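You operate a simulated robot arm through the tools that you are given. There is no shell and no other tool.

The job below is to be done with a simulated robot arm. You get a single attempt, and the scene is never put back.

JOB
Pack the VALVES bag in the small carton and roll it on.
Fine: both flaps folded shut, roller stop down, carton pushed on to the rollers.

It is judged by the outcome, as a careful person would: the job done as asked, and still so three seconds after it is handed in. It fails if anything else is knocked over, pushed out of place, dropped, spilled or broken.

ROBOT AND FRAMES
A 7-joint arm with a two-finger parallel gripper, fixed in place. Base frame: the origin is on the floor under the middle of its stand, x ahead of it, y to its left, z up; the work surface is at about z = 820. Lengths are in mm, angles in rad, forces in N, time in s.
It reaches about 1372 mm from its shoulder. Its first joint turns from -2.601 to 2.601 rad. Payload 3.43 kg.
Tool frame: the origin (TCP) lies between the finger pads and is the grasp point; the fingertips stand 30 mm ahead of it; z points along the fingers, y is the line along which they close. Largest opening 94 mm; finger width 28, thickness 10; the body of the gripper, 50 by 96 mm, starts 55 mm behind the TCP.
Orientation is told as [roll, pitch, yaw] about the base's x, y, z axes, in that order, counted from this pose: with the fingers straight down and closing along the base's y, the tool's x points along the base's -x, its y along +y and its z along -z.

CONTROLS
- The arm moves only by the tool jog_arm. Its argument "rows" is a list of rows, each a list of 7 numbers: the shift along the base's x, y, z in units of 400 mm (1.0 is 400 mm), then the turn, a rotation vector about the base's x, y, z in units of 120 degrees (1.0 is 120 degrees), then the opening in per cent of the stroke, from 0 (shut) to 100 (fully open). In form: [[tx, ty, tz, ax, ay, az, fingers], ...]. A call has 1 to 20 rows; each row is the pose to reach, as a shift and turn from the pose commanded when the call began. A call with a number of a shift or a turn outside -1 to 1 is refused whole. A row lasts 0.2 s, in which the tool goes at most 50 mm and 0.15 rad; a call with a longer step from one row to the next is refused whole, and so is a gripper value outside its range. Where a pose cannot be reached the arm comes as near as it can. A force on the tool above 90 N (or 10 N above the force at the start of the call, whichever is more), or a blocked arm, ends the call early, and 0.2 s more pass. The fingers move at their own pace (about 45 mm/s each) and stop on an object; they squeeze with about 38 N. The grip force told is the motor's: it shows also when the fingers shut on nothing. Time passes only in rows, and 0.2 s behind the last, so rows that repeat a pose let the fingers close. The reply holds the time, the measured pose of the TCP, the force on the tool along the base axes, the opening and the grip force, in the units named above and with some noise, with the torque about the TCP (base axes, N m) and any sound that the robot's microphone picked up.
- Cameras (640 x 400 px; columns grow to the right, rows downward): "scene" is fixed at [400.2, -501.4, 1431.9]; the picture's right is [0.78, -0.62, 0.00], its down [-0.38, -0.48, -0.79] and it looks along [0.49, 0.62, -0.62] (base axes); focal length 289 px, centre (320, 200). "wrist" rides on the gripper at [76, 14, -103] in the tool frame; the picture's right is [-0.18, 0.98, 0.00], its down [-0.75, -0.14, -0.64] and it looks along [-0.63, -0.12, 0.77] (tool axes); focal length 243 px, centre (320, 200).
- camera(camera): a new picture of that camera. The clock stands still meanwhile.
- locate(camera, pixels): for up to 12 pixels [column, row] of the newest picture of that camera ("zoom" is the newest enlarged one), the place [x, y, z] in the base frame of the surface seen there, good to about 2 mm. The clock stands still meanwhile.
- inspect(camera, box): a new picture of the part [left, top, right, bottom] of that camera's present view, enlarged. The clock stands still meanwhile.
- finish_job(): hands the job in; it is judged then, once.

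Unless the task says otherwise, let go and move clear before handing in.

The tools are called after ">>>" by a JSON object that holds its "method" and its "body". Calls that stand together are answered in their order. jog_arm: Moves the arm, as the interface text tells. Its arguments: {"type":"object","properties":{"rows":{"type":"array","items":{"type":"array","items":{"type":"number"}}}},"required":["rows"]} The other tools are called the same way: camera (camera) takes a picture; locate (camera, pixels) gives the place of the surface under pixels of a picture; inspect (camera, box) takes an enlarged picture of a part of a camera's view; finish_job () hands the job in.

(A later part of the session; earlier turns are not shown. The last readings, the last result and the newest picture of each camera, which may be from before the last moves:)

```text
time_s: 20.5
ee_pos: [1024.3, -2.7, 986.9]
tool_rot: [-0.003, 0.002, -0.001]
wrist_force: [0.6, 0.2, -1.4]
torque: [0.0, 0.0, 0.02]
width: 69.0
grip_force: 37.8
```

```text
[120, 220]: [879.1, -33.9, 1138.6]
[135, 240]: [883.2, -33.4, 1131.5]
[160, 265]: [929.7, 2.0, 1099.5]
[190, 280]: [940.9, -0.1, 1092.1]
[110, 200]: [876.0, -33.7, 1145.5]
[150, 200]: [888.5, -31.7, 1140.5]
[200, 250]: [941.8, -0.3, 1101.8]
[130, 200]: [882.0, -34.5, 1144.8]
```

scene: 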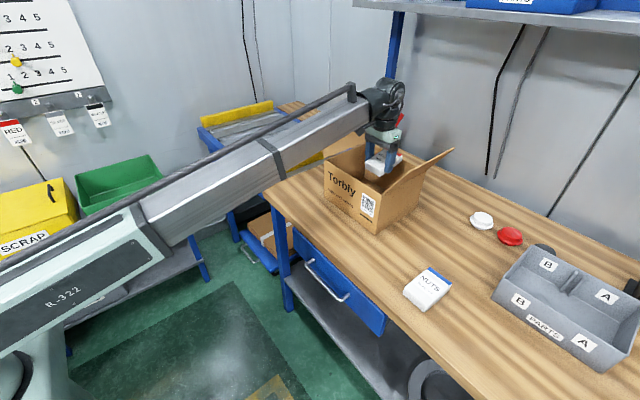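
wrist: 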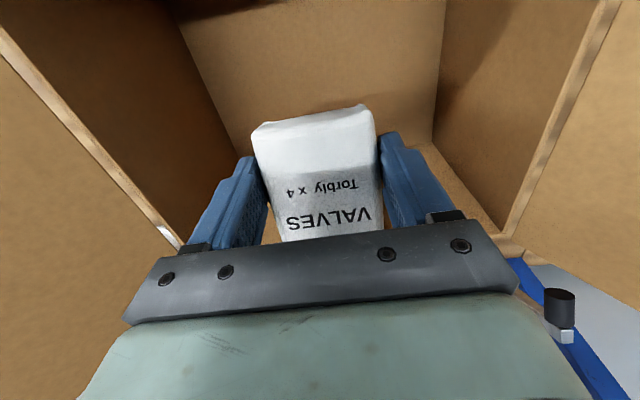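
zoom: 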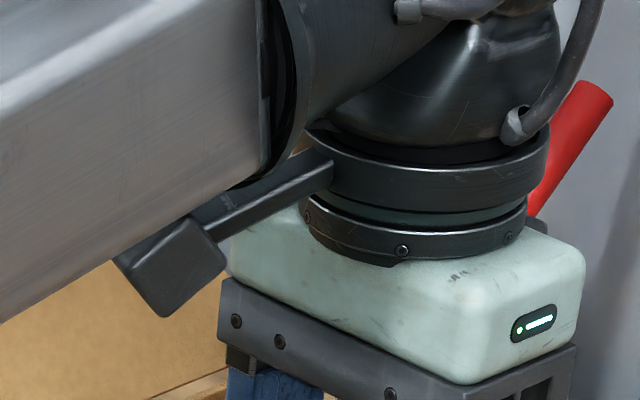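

The bracket block starts at x≈918 and would end at z≈951 at the bottom, so 8 mm of shift to +x gives it over 20 mm to the front wall. I'll shift and lower to z≈868.

>>> {"method": "jog_arm", "body": {"rows": [[0.02, 0, -0.05, 0, 0, 0, 40], [0.02, 0, -0.1, 0, 0, 0, 40], [0.02, 0, -0.15, 0, 0, 0, 40], [0.02, 0, -0.2, 0, 0, 0, 40], [0.02, 0, -0.25, 0, 0, 0, 40], [0.02, 0, -0.28, 0, 0, 0, 40], [0.02, 0, -0.298, 0, 0, 0, 40], [0.02, 0, -0.298, 0, 0, 0, 40]]}}

>>> {"method": "camera", "body": {"camera": "scene"}}

>>> {"method": "camera", "body": {"camera": "wrist"}}

```text
time_s: 22.3
ee_pos: [1032.9, -5.4, 870.7]
tool_rot: [-0.003, 0.0, 0.0]
wrist_force: [0.3, 0.2, -1.4]
torque: [0.03, 0.05, 0.0]
width: 69.3
grip_force: 38.1
```

```text
taken
```

scene: 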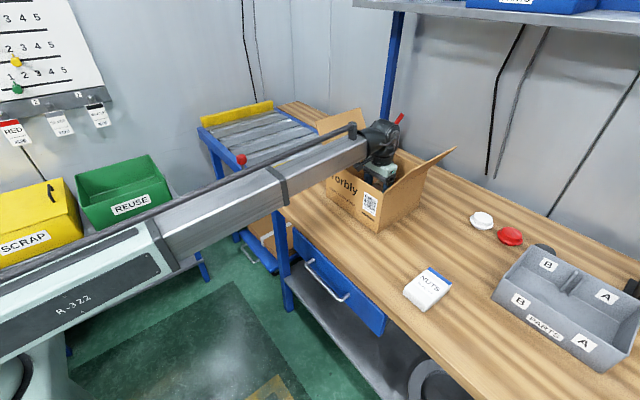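

```text
taken
```

wrist: 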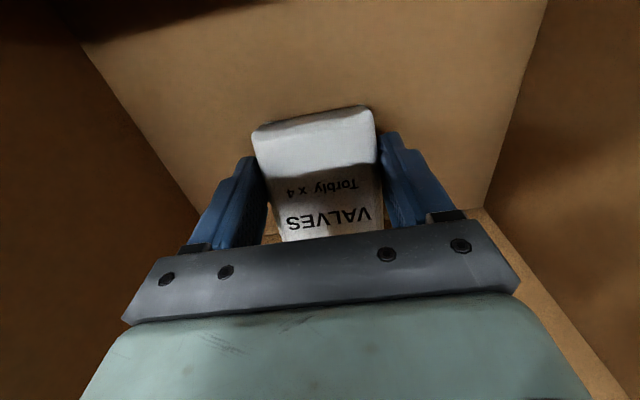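

No force at z=871 with the bag deep in the carton. The −y flap tip seems to have shifted slightly, from (451,149) to (456,148), so I'll check the carton's position.

>>> {"method": "inspect", "body": {"camera": "scene", "box": [300, 90, 470, 240]}}

>>> {"method": "locate", "body": {"camera": "scene", "pixels": [[454, 149], [390, 195], [378, 225], [332, 203], [424, 200], [420, 176], [322, 126], [360, 113], [345, 122], [433, 167], [385, 205], [340, 190]]}}

```text
2.67 times, centred on (385, 165) of scene
```

zoom: 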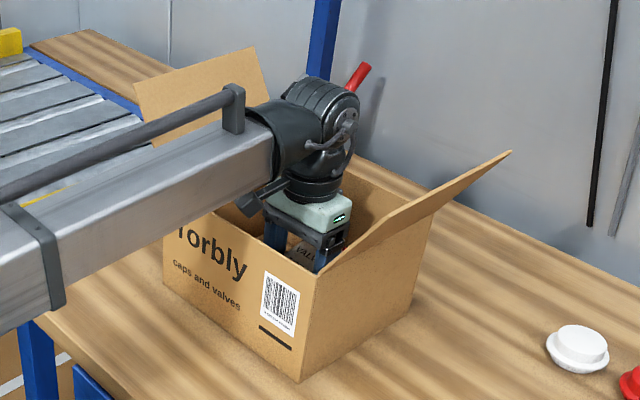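

```text
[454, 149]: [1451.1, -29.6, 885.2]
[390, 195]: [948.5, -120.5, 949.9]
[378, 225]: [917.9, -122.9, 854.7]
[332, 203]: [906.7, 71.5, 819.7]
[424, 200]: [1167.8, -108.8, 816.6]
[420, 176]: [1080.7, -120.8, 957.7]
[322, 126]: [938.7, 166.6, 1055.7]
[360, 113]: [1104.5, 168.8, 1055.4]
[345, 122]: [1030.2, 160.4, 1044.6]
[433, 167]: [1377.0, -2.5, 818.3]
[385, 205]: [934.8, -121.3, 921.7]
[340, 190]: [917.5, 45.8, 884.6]
```

The front face now reads x≈907–917 instead of 900, so the carton may have been nudged toward +x. I'll measure the bag and carton walls from the wrist view.

>>> {"method": "locate", "body": {"camera": "wrist", "pixels": [[262, 135], [370, 112], [300, 170], [330, 205], [300, 60], [150, 120], [490, 150], [200, 40], [320, 20], [520, 100], [480, 215], [520, 240]]}}

>>> {"method": "locate", "body": {"camera": "zoom", "pixels": [[170, 270], [230, 290], [290, 365], [310, 370], [410, 310], [420, 240], [500, 158], [350, 255], [140, 90], [255, 60], [400, 190], [180, 245]]}}

```text
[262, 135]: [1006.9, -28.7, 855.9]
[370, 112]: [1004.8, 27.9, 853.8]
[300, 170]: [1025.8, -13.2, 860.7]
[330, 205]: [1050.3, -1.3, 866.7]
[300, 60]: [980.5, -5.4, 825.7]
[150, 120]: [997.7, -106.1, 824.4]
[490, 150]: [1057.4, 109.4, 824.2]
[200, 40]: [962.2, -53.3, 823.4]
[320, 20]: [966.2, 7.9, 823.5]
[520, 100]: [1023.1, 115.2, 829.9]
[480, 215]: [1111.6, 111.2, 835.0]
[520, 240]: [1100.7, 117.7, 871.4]
```

```text
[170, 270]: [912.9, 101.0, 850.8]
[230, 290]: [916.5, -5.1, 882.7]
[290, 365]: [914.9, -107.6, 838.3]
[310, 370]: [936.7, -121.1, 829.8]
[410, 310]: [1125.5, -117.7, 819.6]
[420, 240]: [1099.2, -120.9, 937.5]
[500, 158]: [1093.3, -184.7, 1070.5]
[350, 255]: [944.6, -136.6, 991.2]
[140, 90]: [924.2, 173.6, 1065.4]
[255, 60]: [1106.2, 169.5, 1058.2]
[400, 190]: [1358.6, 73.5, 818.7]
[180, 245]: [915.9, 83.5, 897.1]
```

The bag is tilted in the grip (top rising from z≈855 at x=1006 to 867 at x=1050) and sits about 18 mm forward of the TCP; its far end nudged the carton about 13 mm to +x. I'll ease back 4 mm, lower gently so the low end sets it level on the floor, then open.

>>> {"method": "jog_arm", "body": {"rows": [[-0.005, 0, 0, 0, 0, 0, 40], [-0.01, 0, 0, 0, 0, 0, 40], [-0.01, 0, -0.005, 0, 0, 0, 40], [-0.01, 0, -0.01, 0, 0, 0, 40], [-0.01, 0, -0.015, 0, 0, 0, 40], [-0.01, 0, -0.015, 0, 0, 0, 40]]}}

>>> {"method": "inspect", "body": {"camera": "wrist", "box": [120, 60, 520, 300]}}

```text
time_s: 23.7
ee_pos: [1029.5, -4.0, 865.9]
tool_rot: [-0.003, -0.001, 0.001]
wrist_force: [3.5, 3.5, 27.7]
torque: [-0.38, 0.61, -0.05]
width: 69.4
grip_force: 38.6
```

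```text
1.60 times, centred on (320, 180) of wrist
```

zoom: 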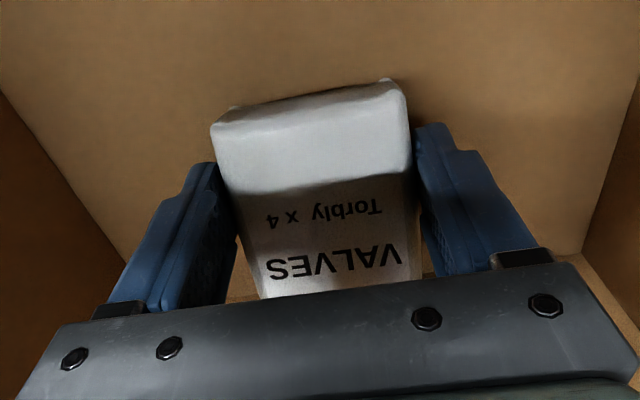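

The low end of the bag is on the carton floor (28 N upward). I'll open the fingers now; the other end only settles a small distance.

>>> {"method": "jog_arm", "body": {"rows": [[0, 0, -0.005, 0, 0, 0, 40], [0, 0, -0.008, 0, 0, 0, 40], [0, 0, -0.008, 0, 0, 0, 80], [0, 0, -0.008, 0, 0, 0, 95], [0, 0, -0.005, 0, 0, 0, 95], [0, 0, 0, 0, 0, 0, 95], [0, 0, 0, 0, 0, 0, 95]]}}

>>> {"method": "inspect", "body": {"camera": "wrist", "box": [120, 60, 520, 300]}}

```text
time_s: 25.3
ee_pos: [1029.9, -5.0, 864.9]
tool_rot: [-0.002, 0.001, 0.001]
wrist_force: [-0.3, -0.2, 0.1]
torque: [0.02, 0.0, 0.01]
width: 89.2
grip_force: 0.0
```

```text
1.60 times, centred on (320, 180) of wrist
```

zoom: 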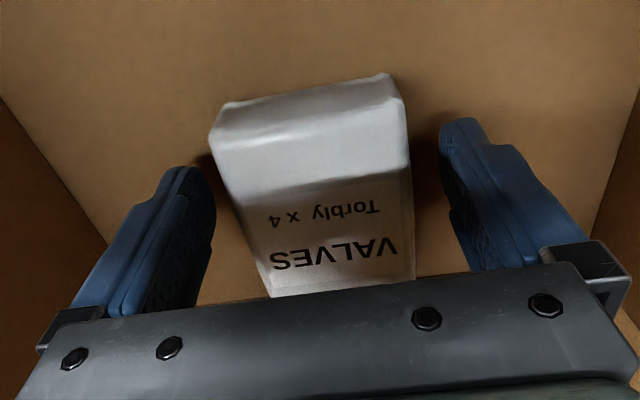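

The bag is released and lies free on the carton floor between the open fingers, with zero force. I'll rise straight up out of the carton.

>>> {"method": "jog_arm", "body": {"rows": [[0, 0, 0.04, 0, 0, 0, 95], [0, 0, 0.1, 0, 0, 0, 95], [0, 0, 0.18, 0, 0, 0, 95], [0, 0, 0.28, 0, 0, 0, 95], [0, 0, 0.38, 0, 0, 0, 80], [0, 0, 0.48, 0, 0, 0, 60], [0, 0, 0.58, 0, 0, 0, 40], [0, 0, 0.68, 0, 0, 0, 20], [0, 0, 0.74, 0, 0, 0, 0], [0, 0, 0.74, 0, 0, 0, 0]]}}

>>> {"method": "camera", "body": {"camera": "scene"}}

>>> {"method": "camera", "body": {"camera": "wrist"}}

```text
time_s: 27.5
ee_pos: [1028.3, -4.6, 1162.3]
tool_rot: [-0.002, 0.002, 0.002]
wrist_force: [-0.1, 0.3, -0.9]
torque: [0.0, 0.05, 0.01]
width: 0.0
grip_force: 23.8
```

```text
taken
```

scene: 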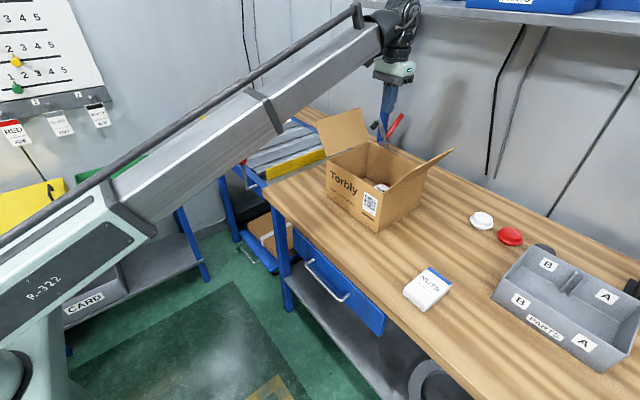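

```text
taken
```

wrist: 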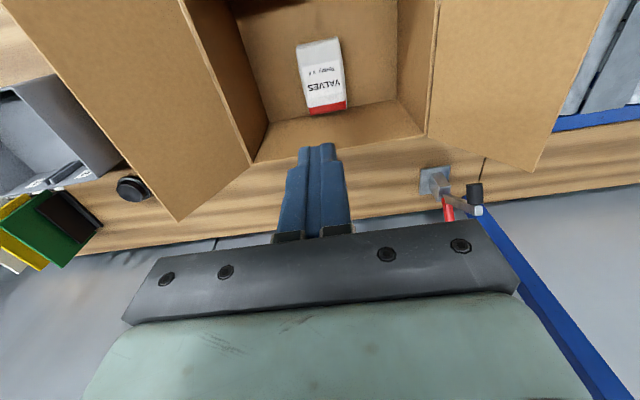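

VALVES lies flat in the carton at wrist (322,75), label up. Next I'll measure the roller lane's sides and length, and the carton's new place.

>>> {"method": "inspect", "body": {"camera": "scene", "box": [200, 90, 350, 200]}}

>>> {"method": "inspect", "body": {"camera": "wrist", "box": [400, 0, 640, 200]}}

>>> {"method": "locate", "body": {"camera": "scene", "pixels": [[330, 202], [378, 229], [382, 229], [425, 205], [320, 126], [362, 111], [340, 152], [368, 143], [451, 152], [416, 180], [390, 192], [428, 178]]}}

```text
3.64 times, centred on (275, 145) of scene
```

zoom: 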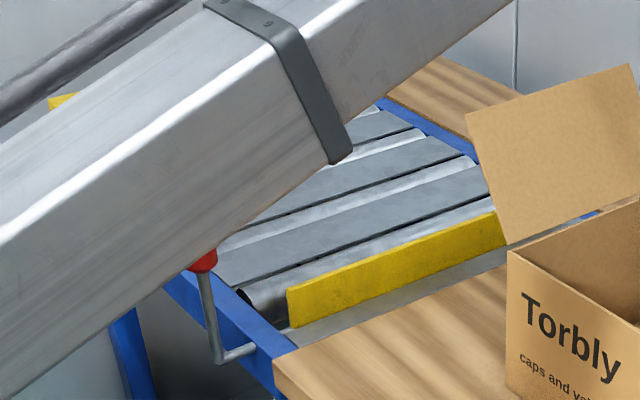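

```text
2.00 times, centred on (520, 100) of wrist
```

zoom: 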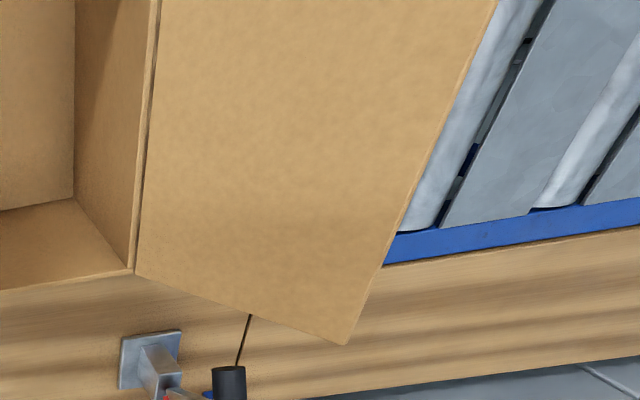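

```text
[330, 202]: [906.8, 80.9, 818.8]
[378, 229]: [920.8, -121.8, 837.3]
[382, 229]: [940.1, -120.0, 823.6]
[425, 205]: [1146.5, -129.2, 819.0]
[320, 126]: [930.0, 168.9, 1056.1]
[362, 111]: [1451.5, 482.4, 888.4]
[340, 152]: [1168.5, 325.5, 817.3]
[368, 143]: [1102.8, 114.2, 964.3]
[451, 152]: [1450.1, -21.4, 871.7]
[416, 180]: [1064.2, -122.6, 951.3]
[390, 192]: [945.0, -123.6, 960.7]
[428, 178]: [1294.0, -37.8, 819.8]
```

I'll measure the far rail in this enlarged wrist view.

>>> {"method": "locate", "body": {"camera": "zoom", "pixels": [[430, 215], [420, 238], [500, 215], [500, 232], [600, 208], [600, 228], [580, 150], [540, 60], [610, 130], [505, 60], [345, 335], [150, 240]]}}

>>> {"method": "inspect", "body": {"camera": "scene", "box": [310, 100, 460, 240]}}

```text
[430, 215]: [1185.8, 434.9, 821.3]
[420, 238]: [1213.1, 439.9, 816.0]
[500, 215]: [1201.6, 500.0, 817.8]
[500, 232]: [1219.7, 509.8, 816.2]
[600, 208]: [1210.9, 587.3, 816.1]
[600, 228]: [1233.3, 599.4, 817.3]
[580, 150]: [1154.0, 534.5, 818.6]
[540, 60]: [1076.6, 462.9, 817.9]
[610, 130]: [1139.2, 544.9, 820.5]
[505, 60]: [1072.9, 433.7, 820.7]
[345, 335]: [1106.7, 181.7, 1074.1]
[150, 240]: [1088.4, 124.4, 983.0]
```

```text
2.86 times, centred on (385, 170) of scene
```

zoom: 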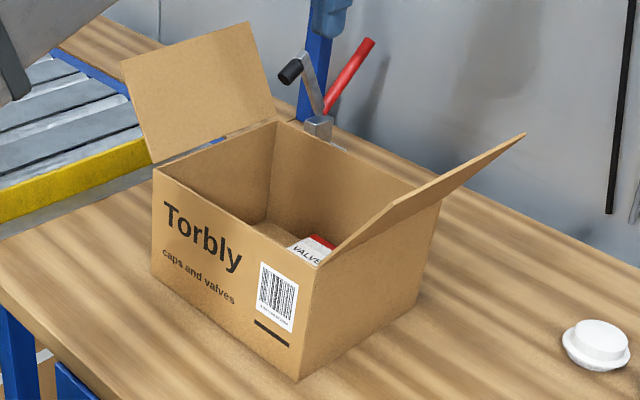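

The carton now spans x 914–1110, well inside the roller lane (x 790–1195), and VALVES is inside. With the fingers shut, I'll go round outside the +y flap at (1012, 240).

>>> {"method": "jog_arm", "body": {"rows": [[-0.007, 0.1, 0, 0, 0, 0, 0], [-0.014, 0.2, 0, 0, 0, 0, 0], [-0.021, 0.3, 0, 0, 0, 0, 0], [-0.028, 0.4, 0, 0, 0, 0, 0], [-0.035, 0.5, 0, 0, 0, 0, 0], [-0.04, 0.61, 0, 0, 0, 0, 0], [-0.04, 0.61, -0.1, 0, 0, 0, 0], [-0.04, 0.61, -0.2, 0, 0, 0, 0], [-0.04, 0.61, -0.2, 0, 0, 0, 0]]}}

>>> {"method": "camera", "body": {"camera": "scene"}}

>>> {"method": "camera", "body": {"camera": "wrist"}}

```text
time_s: 29.5
ee_pos: [1015.8, 239.8, 1080.1]
tool_rot: [-0.002, -0.001, 0.001]
wrist_force: [-0.4, -1.4, -0.6]
torque: [-0.01, -0.01, 0.01]
width: 0.0
grip_force: 33.2
```

```text
taken
```

scene: 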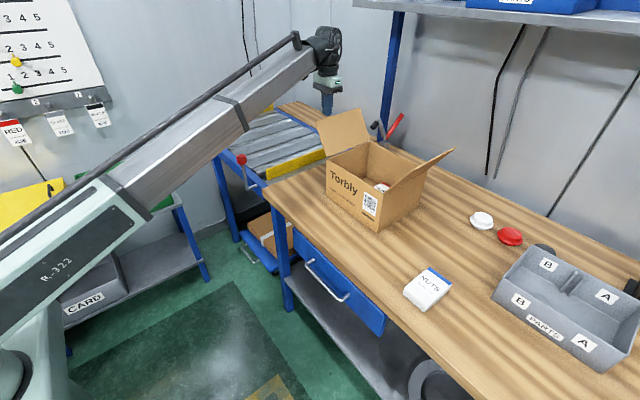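

```text
taken
```

wrist: 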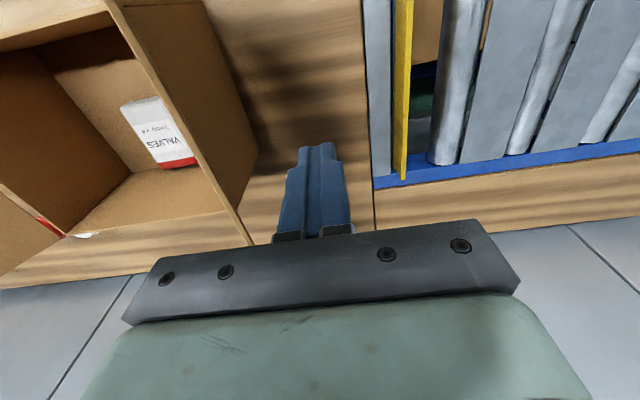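

The finger stands outside the +y flap with no force. I'll push toward −y until the flap is about upright, then look.

>>> {"method": "jog_arm", "body": {"rows": [[0, -0.05, 0, 0, 0, 0, 0], [0, -0.1, 0, 0, 0, 0, 0], [0, -0.15, 0, 0, 0, 0, 0], [0, -0.19, 0, 0, 0, 0, 0], [0, -0.23, 0, 0, 0, 0, 0], [0, -0.265, 0, 0, 0, 0, 0], [0, -0.285, 0, 0, 0, 0, 0], [0, -0.285, 0, 0, 0, 0, 0]]}}

>>> {"method": "inspect", "body": {"camera": "scene", "box": [280, 20, 480, 200]}}

```text
time_s: 30.9
ee_pos: [1012.6, 135.5, 1091.5]
tool_rot: [-0.002, -0.011, 0.0]
wrist_force: [-6.9, 0.2, 29.2]
torque: [-0.3, 0.18, -0.12]
width: 0.1
grip_force: 32.7
stopped in row 7: the force on the tool passed its limit at 93 N (the readings are from after the stop); the commanded pose is now the measured one
```

```text
2.22 times, centred on (380, 110) of scene
```

zoom: 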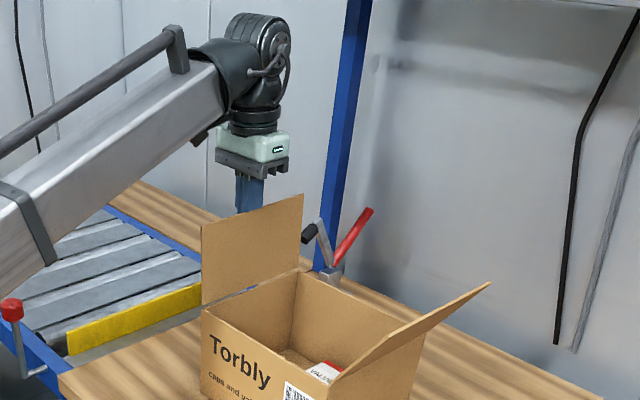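

The call stopped on an upward force: as the flap rose, its edge caught under the small step on the finger's side, about 27 mm above the tip. I'll back off, go 40 mm lower so the edge stays above that step, and push again.

>>> {"method": "jog_arm", "body": {"rows": [[0, 0.08, 0, 0, 0.005, 0, 0], [0.003, 0.16, 0, 0, 0.005, 0, 0], [0.005, 0.22, 0, 0, 0.005, 0, 0], [0.005, 0.22, -0.06, 0, 0.005, 0, 0], [0.005, 0.22, -0.104, 0, 0.005, 0, 0], [0.005, 0.22, -0.104, 0, 0.005, 0, 0]]}}

>>> {"method": "inspect", "body": {"camera": "scene", "box": [280, 20, 480, 200]}}

>>> {"method": "camera", "body": {"camera": "wrist"}}

```text
time_s: 32.3
ee_pos: [1015.5, 223.7, 1044.9]
tool_rot: [-0.002, 0.0, 0.0]
wrist_force: [0.4, -0.7, 0.5]
torque: [-0.02, -0.01, -0.02]
width: 0.0
grip_force: 33.3
```

```text
2.22 times, centred on (380, 110) of scene
```

zoom: 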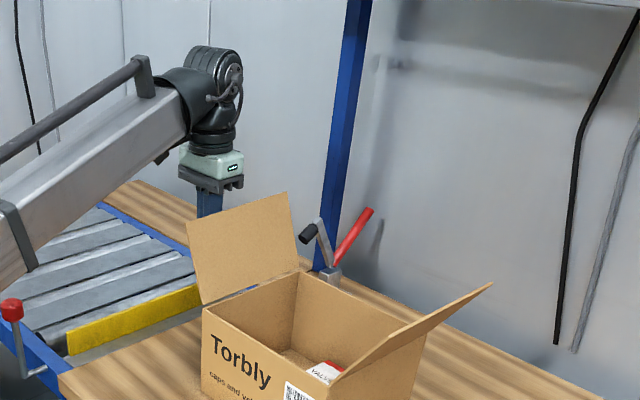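

```text
taken
```

wrist: 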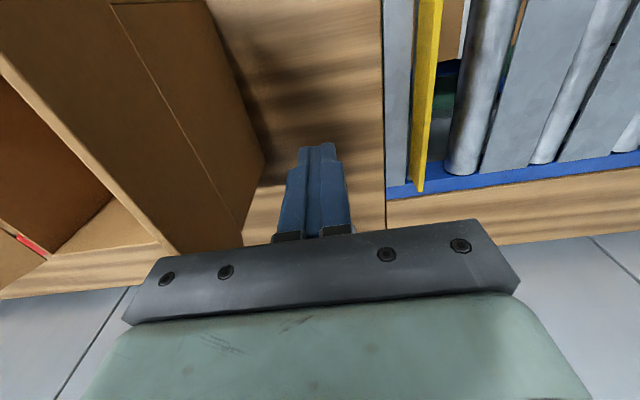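

The flap leans part-way up. I'll push again from this lower height until it is just past upright.

>>> {"method": "jog_arm", "body": {"rows": [[0, -0.05, 0.007, 0, 0, 0, 0], [0, -0.1, 0.007, 0, 0, 0, 0], [0, -0.14, 0.007, 0, 0, 0, 0], [0, -0.18, 0.007, 0, 0, 0, 0], [0, -0.21, 0.007, 0, 0, 0, 0], [0, -0.24, 0.007, 0, 0, 0, 0], [0, -0.265, 0.007, 0, 0, 0, 0], [0, -0.265, 0.007, 0, 0, 0, 0]]}}

>>> {"method": "inspect", "body": {"camera": "scene", "box": [280, 20, 480, 200]}}

```text
time_s: 34.1
ee_pos: [1017.9, 118.3, 1048.6]
tool_rot: [-0.002, 0.003, 0.0]
wrist_force: [1.4, -0.2, -0.2]
torque: [-0.01, 0.0, 0.02]
width: 0.0
grip_force: 33.3
```

```text
2.22 times, centred on (380, 110) of scene
```

zoom: 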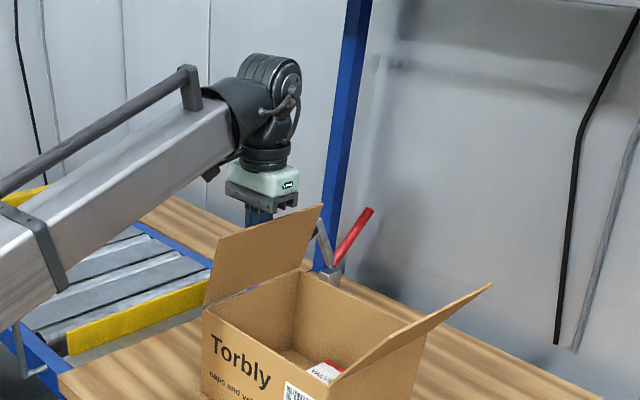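

The flap has passed upright and the force is nil. I'll follow its arc inward and down to lay it flat.

>>> {"method": "jog_arm", "body": {"rows": [[0, -0.0245, 0.0075, 0, 0, 0, 0], [0, -0.045, 0.006, 0, 0, 0, 0], [0, -0.064, 0.0035, 0, 0, 0, 0], [0, -0.085, -0.004, 0, 0, 0, 0], [0, -0.105, -0.013, 0, 0, 0, 0], [0, -0.124, -0.028, 0, 0, 0, 0], [0, -0.1415, -0.043, 0, 0, 0, 0], [0, -0.153, -0.061, 0, 0, 0, 0], [0, -0.164, -0.0795, 0, 0, 0, 0], [0, -0.172, -0.096, 0, 0, 0, 0], [0, -0.178, -0.1115, 0, 0, 0, 0], [0, -0.178, -0.1115, 0, 0, 0, 0]]}}

>>> {"method": "inspect", "body": {"camera": "scene", "box": [280, 50, 480, 230]}}

>>> {"method": "camera", "body": {"camera": "wrist"}}

```text
time_s: 36.7
ee_pos: [1017.1, 48.5, 1004.8]
tool_rot: [-0.002, -0.001, 0.002]
wrist_force: [1.5, 2.7, 6.4]
torque: [0.09, -0.03, 0.01]
width: 0.0
grip_force: 33.2
```

```text
2.22 times, centred on (380, 140) of scene
```

zoom: 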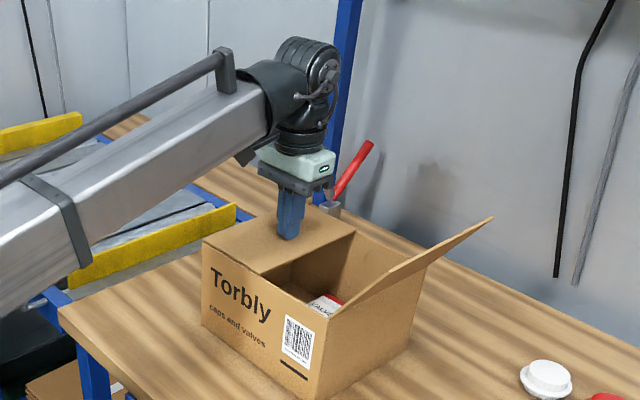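

```text
taken
```

wrist: 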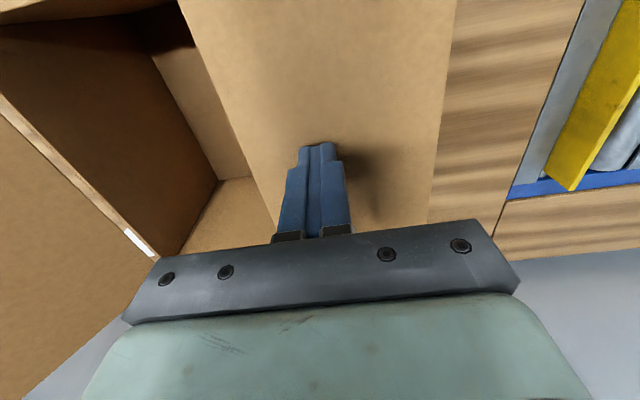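

The +y flap lies flat with 6 N on it. I'll press a few mm more, then lift straight up to see if it stays down.

>>> {"method": "jog_arm", "body": {"rows": [[0, 0, -0.005, 0, 0, 0, 0], [0, 0, -0.008, 0, 0, 0, 0], [0, 0, -0.008, 0, 0, 0, 0], [0, 0, 0.01, 0, 0, 0, 0], [0, 0, 0.05, 0, 0, 0, 0], [0, 0, 0.12, 0, 0, 0, 0], [0, 0, 0.2, 0, 0, 0, 0], [0, 0, 0.3, 0, 0, 0, 0], [0, 0, 0.38, 0, 0, 0, 0], [0, 0, 0.38, 0, 0, 0, 0]]}}

>>> {"method": "inspect", "body": {"camera": "scene", "box": [280, 50, 480, 230]}}

```text
time_s: 38.9
ee_pos: [1017.6, 48.2, 1155.4]
tool_rot: [-0.002, 0.003, 0.001]
wrist_force: [0.3, 0.1, -0.9]
torque: [0.0, -0.01, 0.02]
width: 0.0
grip_force: 32.8
```

```text
2.22 times, centred on (380, 140) of scene
```

zoom: 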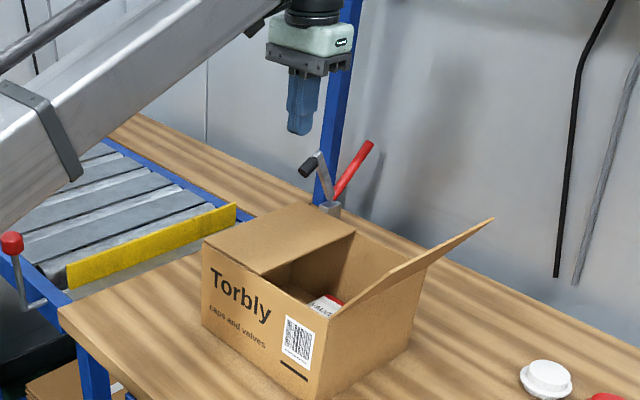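

The +y flap stays shut on its own. Now I'll go round outside the −y flap at y≈−240 and lower to the same pushing height.

>>> {"method": "jog_arm", "body": {"rows": [[0, -0.103, 0, 0, 0, 0, 0], [0, -0.206, 0, 0, 0, 0, 0], [0, -0.309, 0, 0, 0, 0, 0], [0, -0.412, 0, 0, 0, 0, 0], [0, -0.515, 0, 0, 0, 0, 0], [0, -0.618, 0, 0, 0, 0, 0], [0, -0.72, 0, 0, 0, 0, 0], [0, -0.72, -0.09, 0, 0, 0, 0], [0, -0.72, -0.18, 0, 0, 0, 0], [0, -0.72, -0.267, 0, 0, 0, 0], [0, -0.72, -0.267, 0, 0, 0, 0]]}}

>>> {"method": "camera", "body": {"camera": "scene"}}

>>> {"method": "camera", "body": {"camera": "wrist"}}

```text
time_s: 41.3
ee_pos: [1017.9, -240.5, 1048.9]
tool_rot: [-0.001, 0.001, 0.0]
wrist_force: [-0.6, -0.3, 1.1]
torque: [-0.01, 0.0, -0.02]
width: 0.1
grip_force: 32.9
```

```text
taken
```

scene: 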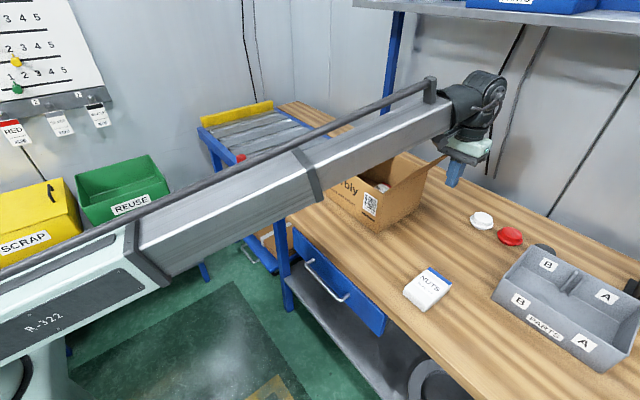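

```text
taken
```

wrist: 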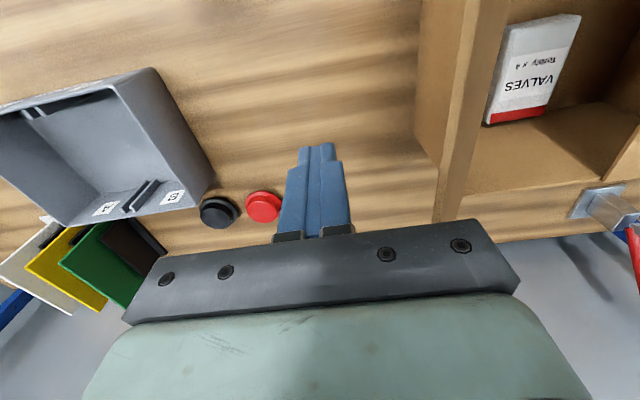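

The finger is outside the −y flap with no force. I'll push toward +y until the flap is just past upright.

>>> {"method": "jog_arm", "body": {"rows": [[0, 0.05, 0, 0, 0, 0, 0], [0, 0.1, 0, 0, 0, 0, 0], [0, 0.14, 0, 0, 0, 0, 0], [0, 0.18, 0, 0, 0, 0, 0], [0, 0.21, 0, 0, 0, 0, 0], [0, 0.24, 0, 0, 0, 0, 0], [0, 0.27, 0, 0, 0, 0, 0], [0, 0.295, 0, 0, 0, 0, 0], [0, 0.295, 0, 0, 0, 0, 0]]}}

>>> {"method": "inspect", "body": {"camera": "scene", "box": [300, 40, 500, 230]}}

```text
time_s: 43.3
ee_pos: [1015.4, -122.0, 1050.0]
tool_rot: [-0.003, 0.0, -0.001]
wrist_force: [0.1, -0.3, 0.2]
torque: [0.01, 0.0, -0.01]
width: 0.2
grip_force: 32.3
```

```text
2.11 times, centred on (400, 135) of scene
```

zoom: 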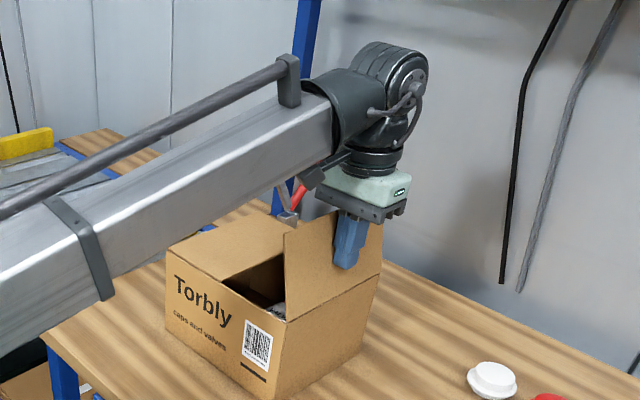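

The −y flap is upright with no force. I'll follow its arc down to flat, press lightly, then rise.

>>> {"method": "jog_arm", "body": {"rows": [[0, 0.0245, 0.006, 0, 0, 0, 0], [0, 0.045, 0.0045, 0, 0, 0, 0], [0, 0.064, 0.002, 0, 0, 0, 0], [0, 0.085, -0.006, 0, 0, 0, 0], [0, 0.105, -0.015, 0, 0, 0, 0], [0, 0.124, -0.03, 0, 0, 0, 0], [0, 0.1415, -0.045, 0, 0, 0, 0], [0, 0.153, -0.063, 0, 0, 0, 0], [0, 0.164, -0.082, 0, 0, 0, 0], [0, 0.172, -0.099, 0, 0, 0, 0], [0, 0.178, -0.114, 0, 0, 0, 0], [0, 0.178, -0.121, 0, 0, 0, 0], [0, 0.178, -0.121, 0, 0, 0, 0]]}}

>>> {"method": "inspect", "body": {"camera": "scene", "box": [300, 60, 480, 230]}}

>>> {"method": "camera", "body": {"camera": "wrist"}}

```text
time_s: 46.1
ee_pos: [1016.1, -52.3, 1004.4]
tool_rot: [-0.002, -0.002, 0.0]
wrist_force: [0.2, -2.7, 30.5]
torque: [-0.11, 0.11, 0.05]
width: 0.0
grip_force: 33.3
```

```text
2.35 times, centred on (390, 145) of scene
```

zoom: 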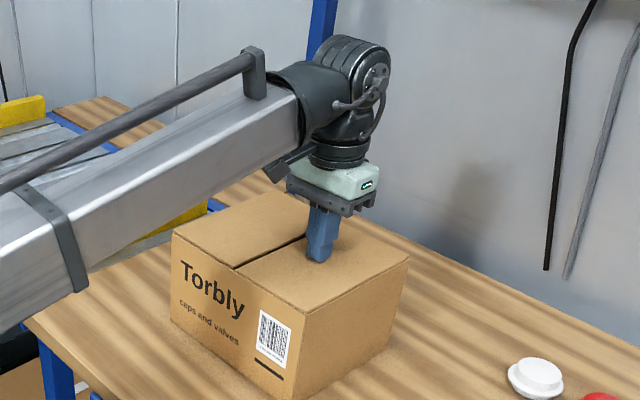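

```text
taken
```

wrist: 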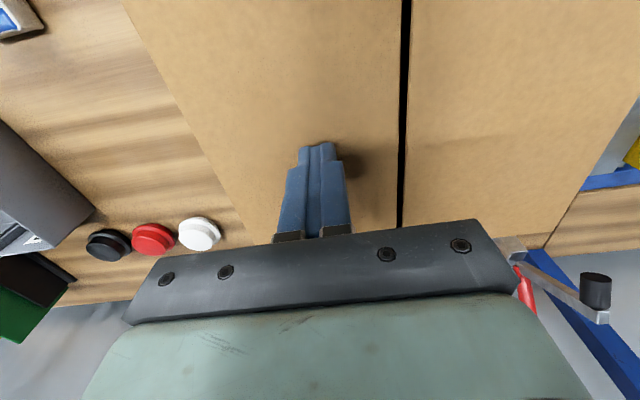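

Both flaps are flat with only a thin seam showing (wrist column 405), and 30 N presses the second one. I'll lift off and check that both stay shut.

>>> {"method": "jog_arm", "body": {"rows": [[0, 0, 0.02, 0, 0, 0, 0], [0, 0, 0.06, 0, 0, 0, 0], [0, 0, 0.1, 0, 0, 0, 0], [0, 0, 0.14, 0, 0, 0, 0], [0, 0, 0.14, 0, 0, 0, 0], [0, 0, 0.14, 0, 0, 0, 0]]}}

>>> {"method": "camera", "body": {"camera": "scene"}}

>>> {"method": "inspect", "body": {"camera": "scene", "box": [300, 60, 480, 230]}}

```text
time_s: 47.5
ee_pos: [1018.8, -52.8, 1057.9]
tool_rot: [-0.003, 0.003, -0.001]
wrist_force: [0.5, 0.0, 0.1]
torque: [-0.03, -0.01, -0.01]
width: 0.1
grip_force: 33.1
```

```text
taken
```

scene: 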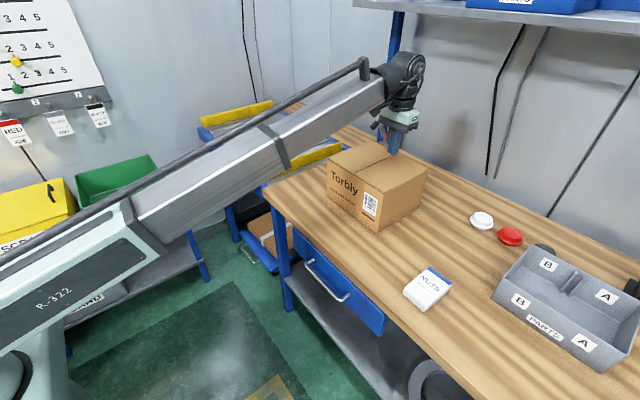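

```text
2.35 times, centred on (390, 145) of scene
```

zoom: 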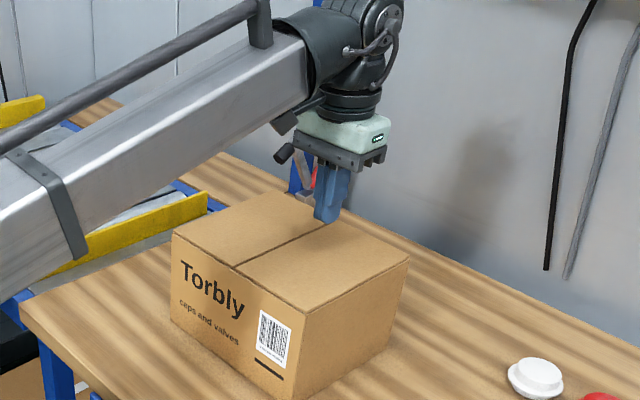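

Both flaps stay shut. Now I'll head toward the crank at (720, 335), first most of the way over the bench at z≈1030.

>>> {"method": "jog_arm", "body": {"rows": [[-0.07, 0.08, -0.01, 0, 0, 0, 0], [-0.14, 0.16, -0.02, 0, 0, 0, 0], [-0.21, 0.24, -0.03, 0, 0, 0, 0], [-0.28, 0.32, -0.04, 0, 0, 0, 0], [-0.35, 0.4, -0.055, 0, 0, 0, 0], [-0.42, 0.48, -0.07, 0, 0, 0, 0], [-0.49, 0.56, -0.08, 0, 0, 0, 0], [-0.56, 0.64, -0.09, 0, 0, 0, 0], [-0.56, 0.64, -0.09, 0, 0, 0, 0]]}}

>>> {"method": "camera", "body": {"camera": "scene"}}

>>> {"method": "camera", "body": {"camera": "wrist"}}

```text
time_s: 49.5
ee_pos: [793.2, 202.7, 1019.8]
tool_rot: [-0.003, 0.002, 0.001]
wrist_force: [-0.2, 0.2, 0.3]
torque: [0.0, 0.01, -0.03]
width: 0.0
grip_force: 33.5
```

```text
taken
```

scene: 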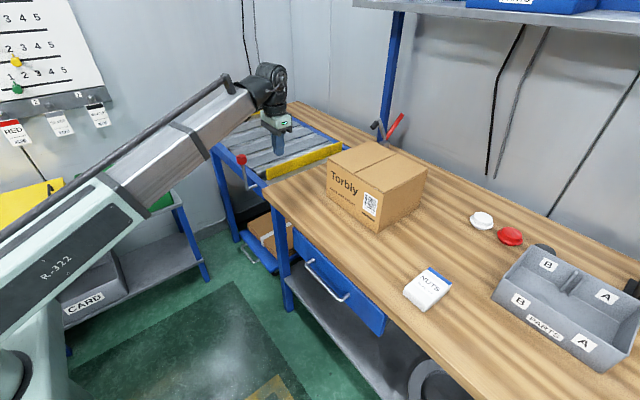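

```text
taken
```

wrist: 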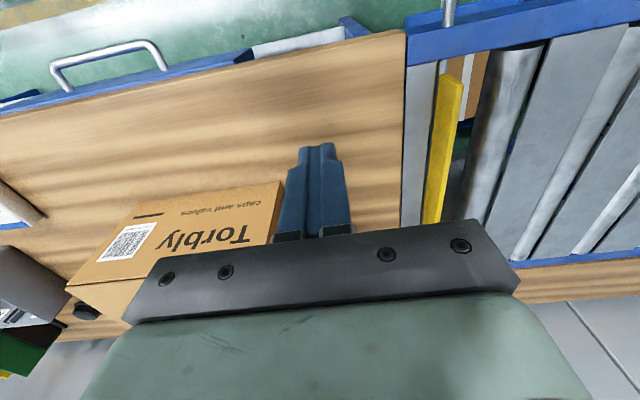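

No force here, and the wrist view shows an open gap on the roller side of the yellow stop (columns 440–480), so it should fold toward +y. I'll bring the finger beside the knob on its −y side at (720, 278).

>>> {"method": "jog_arm", "body": {"rows": [[-0.06, 0.06, -0.03, 0, 0, 0, 0], [-0.12, 0.12, -0.07, 0, 0, 0, 0], [-0.183, 0.17, -0.12, 0, 0, 0, 0], [-0.183, 0.188, -0.17, 0, 0, 0, 0], [-0.183, 0.188, -0.21, 0, 0, 0, 0], [-0.183, 0.188, -0.21, 0, 0, 0, 0]]}}

>>> {"method": "camera", "body": {"camera": "scene"}}

>>> {"method": "inspect", "body": {"camera": "scene", "box": [190, 90, 310, 210]}}

>>> {"method": "camera", "body": {"camera": "wrist"}}

```text
time_s: 50.9
ee_pos: [719.0, 279.1, 937.6]
tool_rot: [-0.001, -0.001, 0.0]
wrist_force: [-0.4, -0.5, 0.2]
torque: [0.0, -0.04, 0.0]
width: 0.0
grip_force: 33.2
```

```text
taken
```

scene: 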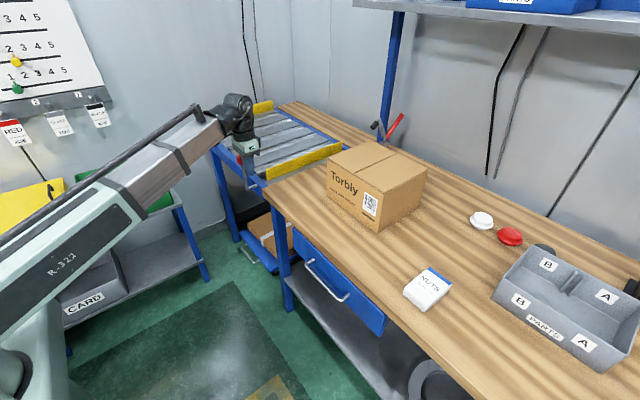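

```text
3.33 times, centred on (250, 150) of scene
```

zoom: 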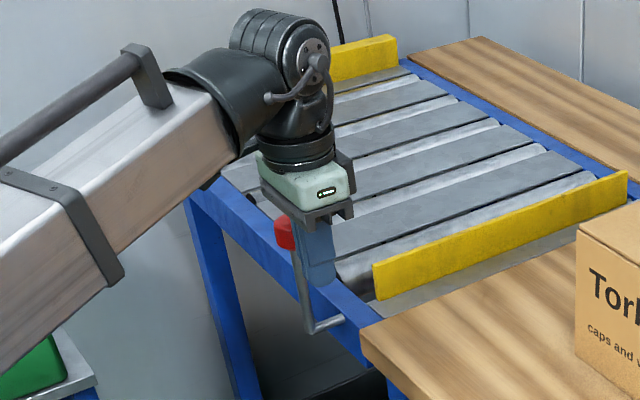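

```text
taken
```

wrist: 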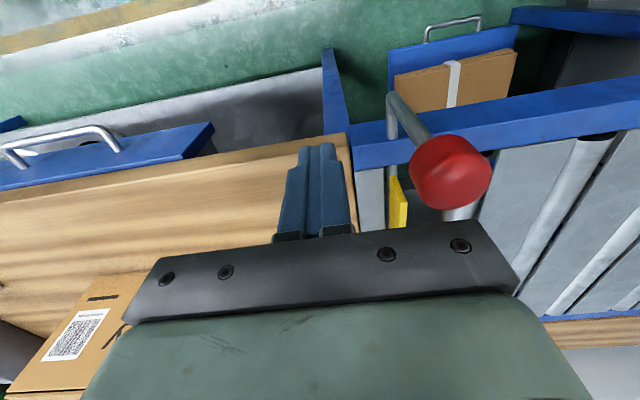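

The knob stands at wrist (450,172), to the right of the finger. I'll measure it once more from here before pushing.

>>> {"method": "locate", "body": {"camera": "wrist", "pixels": [[450, 172], [420, 165], [440, 205], [470, 150], [412, 120], [395, 100], [400, 135], [398, 210], [390, 180], [435, 150]]}}

```text
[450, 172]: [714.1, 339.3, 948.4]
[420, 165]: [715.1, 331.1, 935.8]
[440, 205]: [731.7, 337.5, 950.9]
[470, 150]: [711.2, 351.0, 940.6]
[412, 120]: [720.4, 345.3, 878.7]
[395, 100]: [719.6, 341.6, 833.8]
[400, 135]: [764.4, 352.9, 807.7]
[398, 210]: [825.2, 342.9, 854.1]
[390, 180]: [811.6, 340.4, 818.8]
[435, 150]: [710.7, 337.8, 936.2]
```

The knob is centred near (721, 343, 937). I'll push it gently toward +y by about 20 mm and see whether the crank turns.

>>> {"method": "jog_arm", "body": {"rows": [[0.005, 0.05, 0, 0, 0, 0, 0], [0.005, 0.09, 0, 0, 0, 0, 0], [0.005, 0.11, 0, 0, 0, 0, 0], [0.005, 0.13, 0, 0, 0, 0, 0], [0.005, 0.15, 0, 0, 0, 0, 0], [0.005, 0.15, 0, 0, 0, 0, 0]]}}

>>> {"method": "inspect", "body": {"camera": "scene", "box": [190, 90, 310, 210]}}

>>> {"method": "camera", "body": {"camera": "wrist"}}

```text
time_s: 52.3
ee_pos: [723.3, 339.1, 937.0]
tool_rot: [-0.001, 0.0, 0.0]
wrist_force: [0.5, -0.7, -0.1]
torque: [0.01, 0.0, 0.01]
width: 0.3
grip_force: 33.2
```

```text
3.33 times, centred on (250, 150) of scene
```

zoom: 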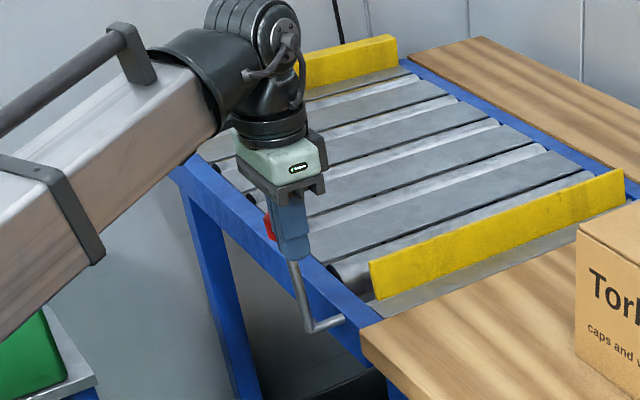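

```text
taken
```

wrist: 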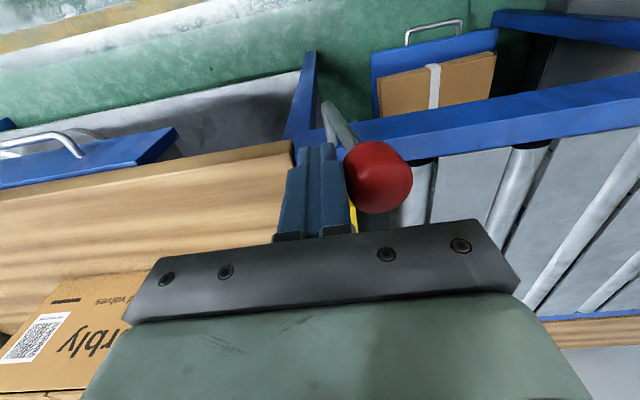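

The crank turns toward +y with hardly any force, and the yellow stop tilts with it. I'll follow its arc round to about 60°.

>>> {"method": "jog_arm", "body": {"rows": [[0, 0.025, -0.0075, 0, 0, 0, 0], [0, 0.057, -0.0175, 0, 0, 0, 0], [0, 0.087, -0.0275, 0, 0, 0, 0], [0, 0.115, -0.044, 0, 0, 0, 0], [0, 0.14, -0.064, 0, 0, 0, 0], [0, 0.162, -0.0875, 0, 0, 0, 0], [0, 0.18, -0.111, 0, 0, 0, 0], [0, 0.18, -0.111, 0, 0, 0, 0]]}}

>>> {"method": "inspect", "body": {"camera": "scene", "box": [190, 90, 310, 210]}}

>>> {"method": "camera", "body": {"camera": "wrist"}}

```text
time_s: 54.1
ee_pos: [722.2, 411.1, 893.6]
tool_rot: [-0.001, 0.0, 0.001]
wrist_force: [-0.6, 0.4, -0.2]
torque: [0.0, 0.01, -0.02]
width: 0.2
grip_force: 33.0
```

```text
3.33 times, centred on (250, 150) of scene
```

zoom: 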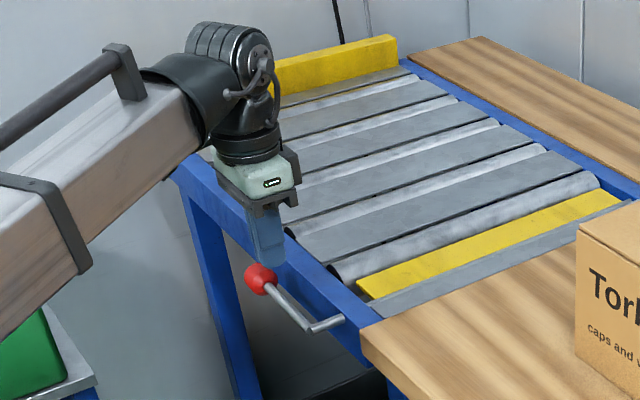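

```text
taken
```

wrist: 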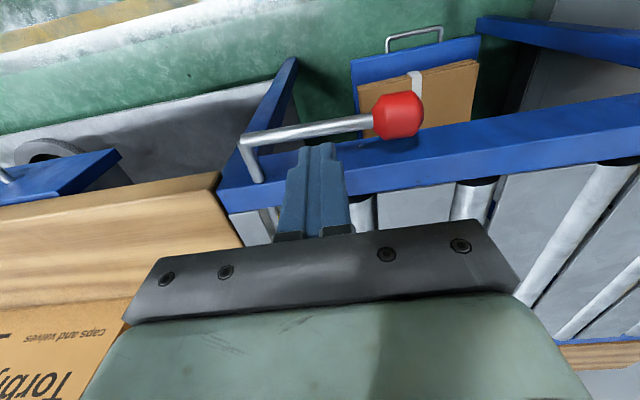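

The crank has swung on by itself toward +y and the yellow stop now lies flat at zoom (490,245). I'll measure whether it is fully down.

>>> {"method": "inspect", "body": {"camera": "scene", "box": [220, 130, 330, 210]}}

>>> {"method": "locate", "body": {"camera": "wrist", "pixels": [[398, 115], [375, 115], [340, 125], [300, 132], [260, 138], [410, 100], [250, 160], [385, 130]]}}

```text
5.00 times, centred on (275, 170) of scene
```

zoom: 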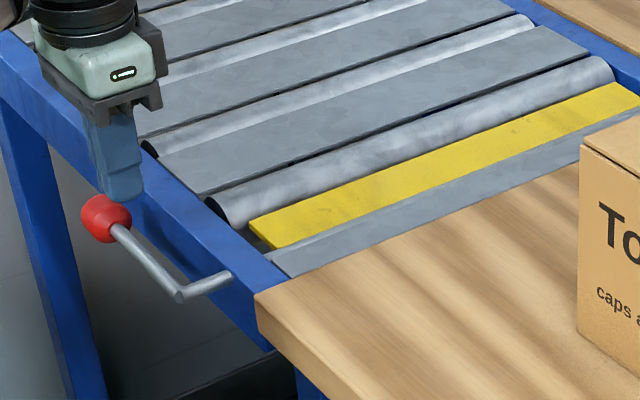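

```text
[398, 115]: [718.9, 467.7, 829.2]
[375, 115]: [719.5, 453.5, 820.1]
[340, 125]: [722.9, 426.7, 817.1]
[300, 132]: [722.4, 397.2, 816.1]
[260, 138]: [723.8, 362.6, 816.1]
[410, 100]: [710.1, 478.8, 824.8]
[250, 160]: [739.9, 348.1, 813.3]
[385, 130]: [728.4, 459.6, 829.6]
```

The crank rod lies level (z≈816 all along). I'll check the stop plate's height against the deck and rollers.

>>> {"method": "locate", "body": {"camera": "zoom", "pixels": [[270, 215], [275, 240], [400, 180], [410, 190], [600, 95], [620, 100], [300, 255], [450, 195], [260, 200], [400, 150], [550, 80], [300, 170]]}}

>>> {"method": "locate", "body": {"camera": "scene", "pixels": [[272, 105], [268, 115], [300, 120], [330, 140], [285, 125]]}}

```text
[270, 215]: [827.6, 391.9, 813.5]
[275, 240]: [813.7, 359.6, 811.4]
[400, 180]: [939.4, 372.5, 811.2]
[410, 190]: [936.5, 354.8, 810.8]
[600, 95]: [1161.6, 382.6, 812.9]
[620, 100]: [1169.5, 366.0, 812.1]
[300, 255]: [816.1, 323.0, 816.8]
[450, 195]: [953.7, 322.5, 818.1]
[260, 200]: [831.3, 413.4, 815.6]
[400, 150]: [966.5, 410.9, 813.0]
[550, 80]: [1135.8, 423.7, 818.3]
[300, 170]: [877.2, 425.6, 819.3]
```

```text
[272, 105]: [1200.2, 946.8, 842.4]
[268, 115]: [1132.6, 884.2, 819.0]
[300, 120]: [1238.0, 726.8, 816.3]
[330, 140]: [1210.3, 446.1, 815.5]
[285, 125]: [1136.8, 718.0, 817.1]
```

The stop plate is flat at z≈811–813, below the deck (817) and rollers (~819), so it is down; the lane runs to an end stop near y≈946. I'll withdraw upward and swing back toward the bench, turning the gripper 90° so its two fingers can push the carton side by side.

>>> {"method": "jog_arm", "body": {"rows": [[0, 0, 0.12, 0, 0, 0, 0], [0, 0, 0.24, 0, 0, 0, 0], [0.019, -0.106, 0.24, 0, 0, 0.068, 0], [0.038, -0.212, 0.24, 0, 0, 0.136, 0], [0.057, -0.318, 0.24, 0, 0, 0.204, 0], [0.076, -0.424, 0.24, 0, 0, 0.272, 0], [0.095, -0.53, 0.24, 0, 0, 0.34, 0], [0.114, -0.636, 0.24, 0, 0, 0.408, 0], [0.133, -0.742, 0.24, 0, 0, 0.476, 0], [0.152, -0.848, 0.24, 0, 0, 0.544, 0], [0.17, -0.953, 0.24, 0, 0, 0.612, 0], [0.17, -0.953, 0.24, 0, 0, 0.68, 0], [0.17, -0.953, 0.24, 0, 0, 0.75, 0], [0.17, -0.953, 0.24, 0, 0, 0.75, 0]]}}

>>> {"method": "camera", "body": {"camera": "scene"}}

>>> {"method": "camera", "body": {"camera": "wrist"}}

```text
time_s: 57.1
ee_pos: [791.0, 30.5, 988.9]
tool_rot: [-0.003, 0.001, 1.572]
wrist_force: [0.2, 0.5, -0.2]
torque: [0.02, 0.0, 0.01]
width: 0.0
grip_force: 33.4
```

```text
taken
```

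scene: 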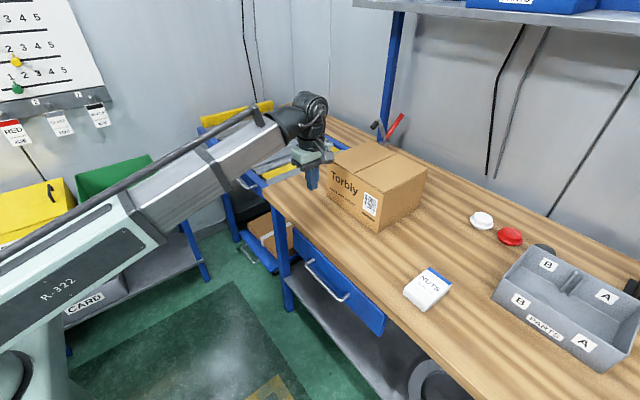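

```text
taken
```

wrist: 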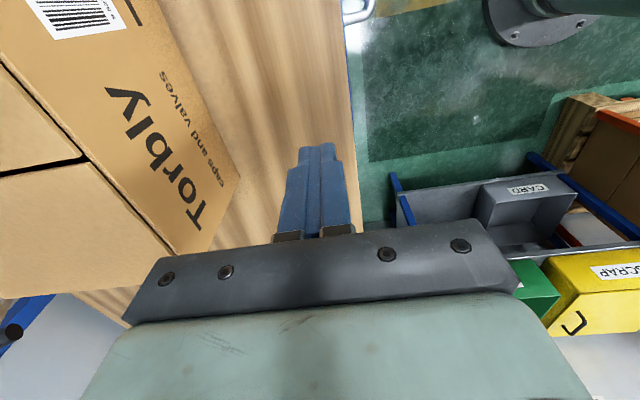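

The gripper is turned 90° with its camera facing +y. I'll go round the carton's front to behind its −y face, tilt the tips 0.3 rad toward +y so the gripper body stays clear, and open the fingers wide.

>>> {"method": "jog_arm", "body": {"rows": [[0, -0.1, 0, 0, 0, 0, 0], [0, -0.2, 0, 0, 0, 0, 0], [0, -0.3, 0, 0, 0, 0, 0], [0, -0.4, 0, 0, 0, 0, 0], [0, -0.5, 0, 0, 0, 0, 0], [0, -0.6125, 0, 0, 0, 0, 0], [0.1, -0.6125, 0, 0.05, 0, 0, 20], [0.2, -0.6125, 0, 0.1, 0, 0, 40], [0.3, -0.6125, 0, 0.143, 0, 0, 60], [0.4, -0.6125, 0, 0.143, 0, 0, 80], [0.5, -0.6125, 0, 0.143, 0, 0, 100], [0.5675, -0.6125, 0, 0.143, 0, 0, 100], [0.5675, -0.6125, 0, 0.143, 0, 0, 100]]}}

>>> {"method": "camera", "body": {"camera": "scene"}}

>>> {"method": "camera", "body": {"camera": "wrist"}}

```text
time_s: 59.9
ee_pos: [1017.4, -215.9, 987.5]
tool_rot: [-0.001, -0.298, 1.571]
wrist_force: [0.8, -0.3, 0.5]
torque: [-0.03, 0.02, -0.01]
width: 93.7
grip_force: 0.0
```

```text
taken
```

scene: 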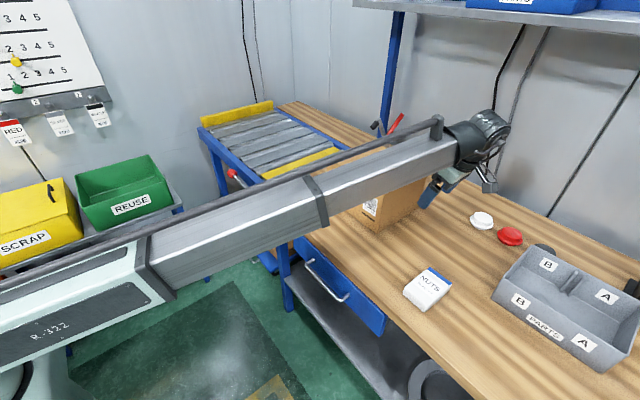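

```text
taken
```

wrist: 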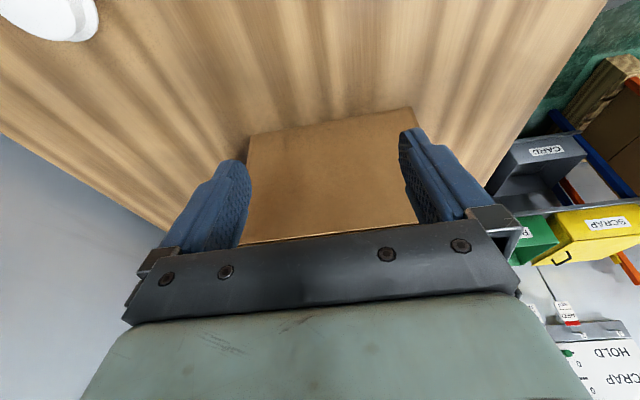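

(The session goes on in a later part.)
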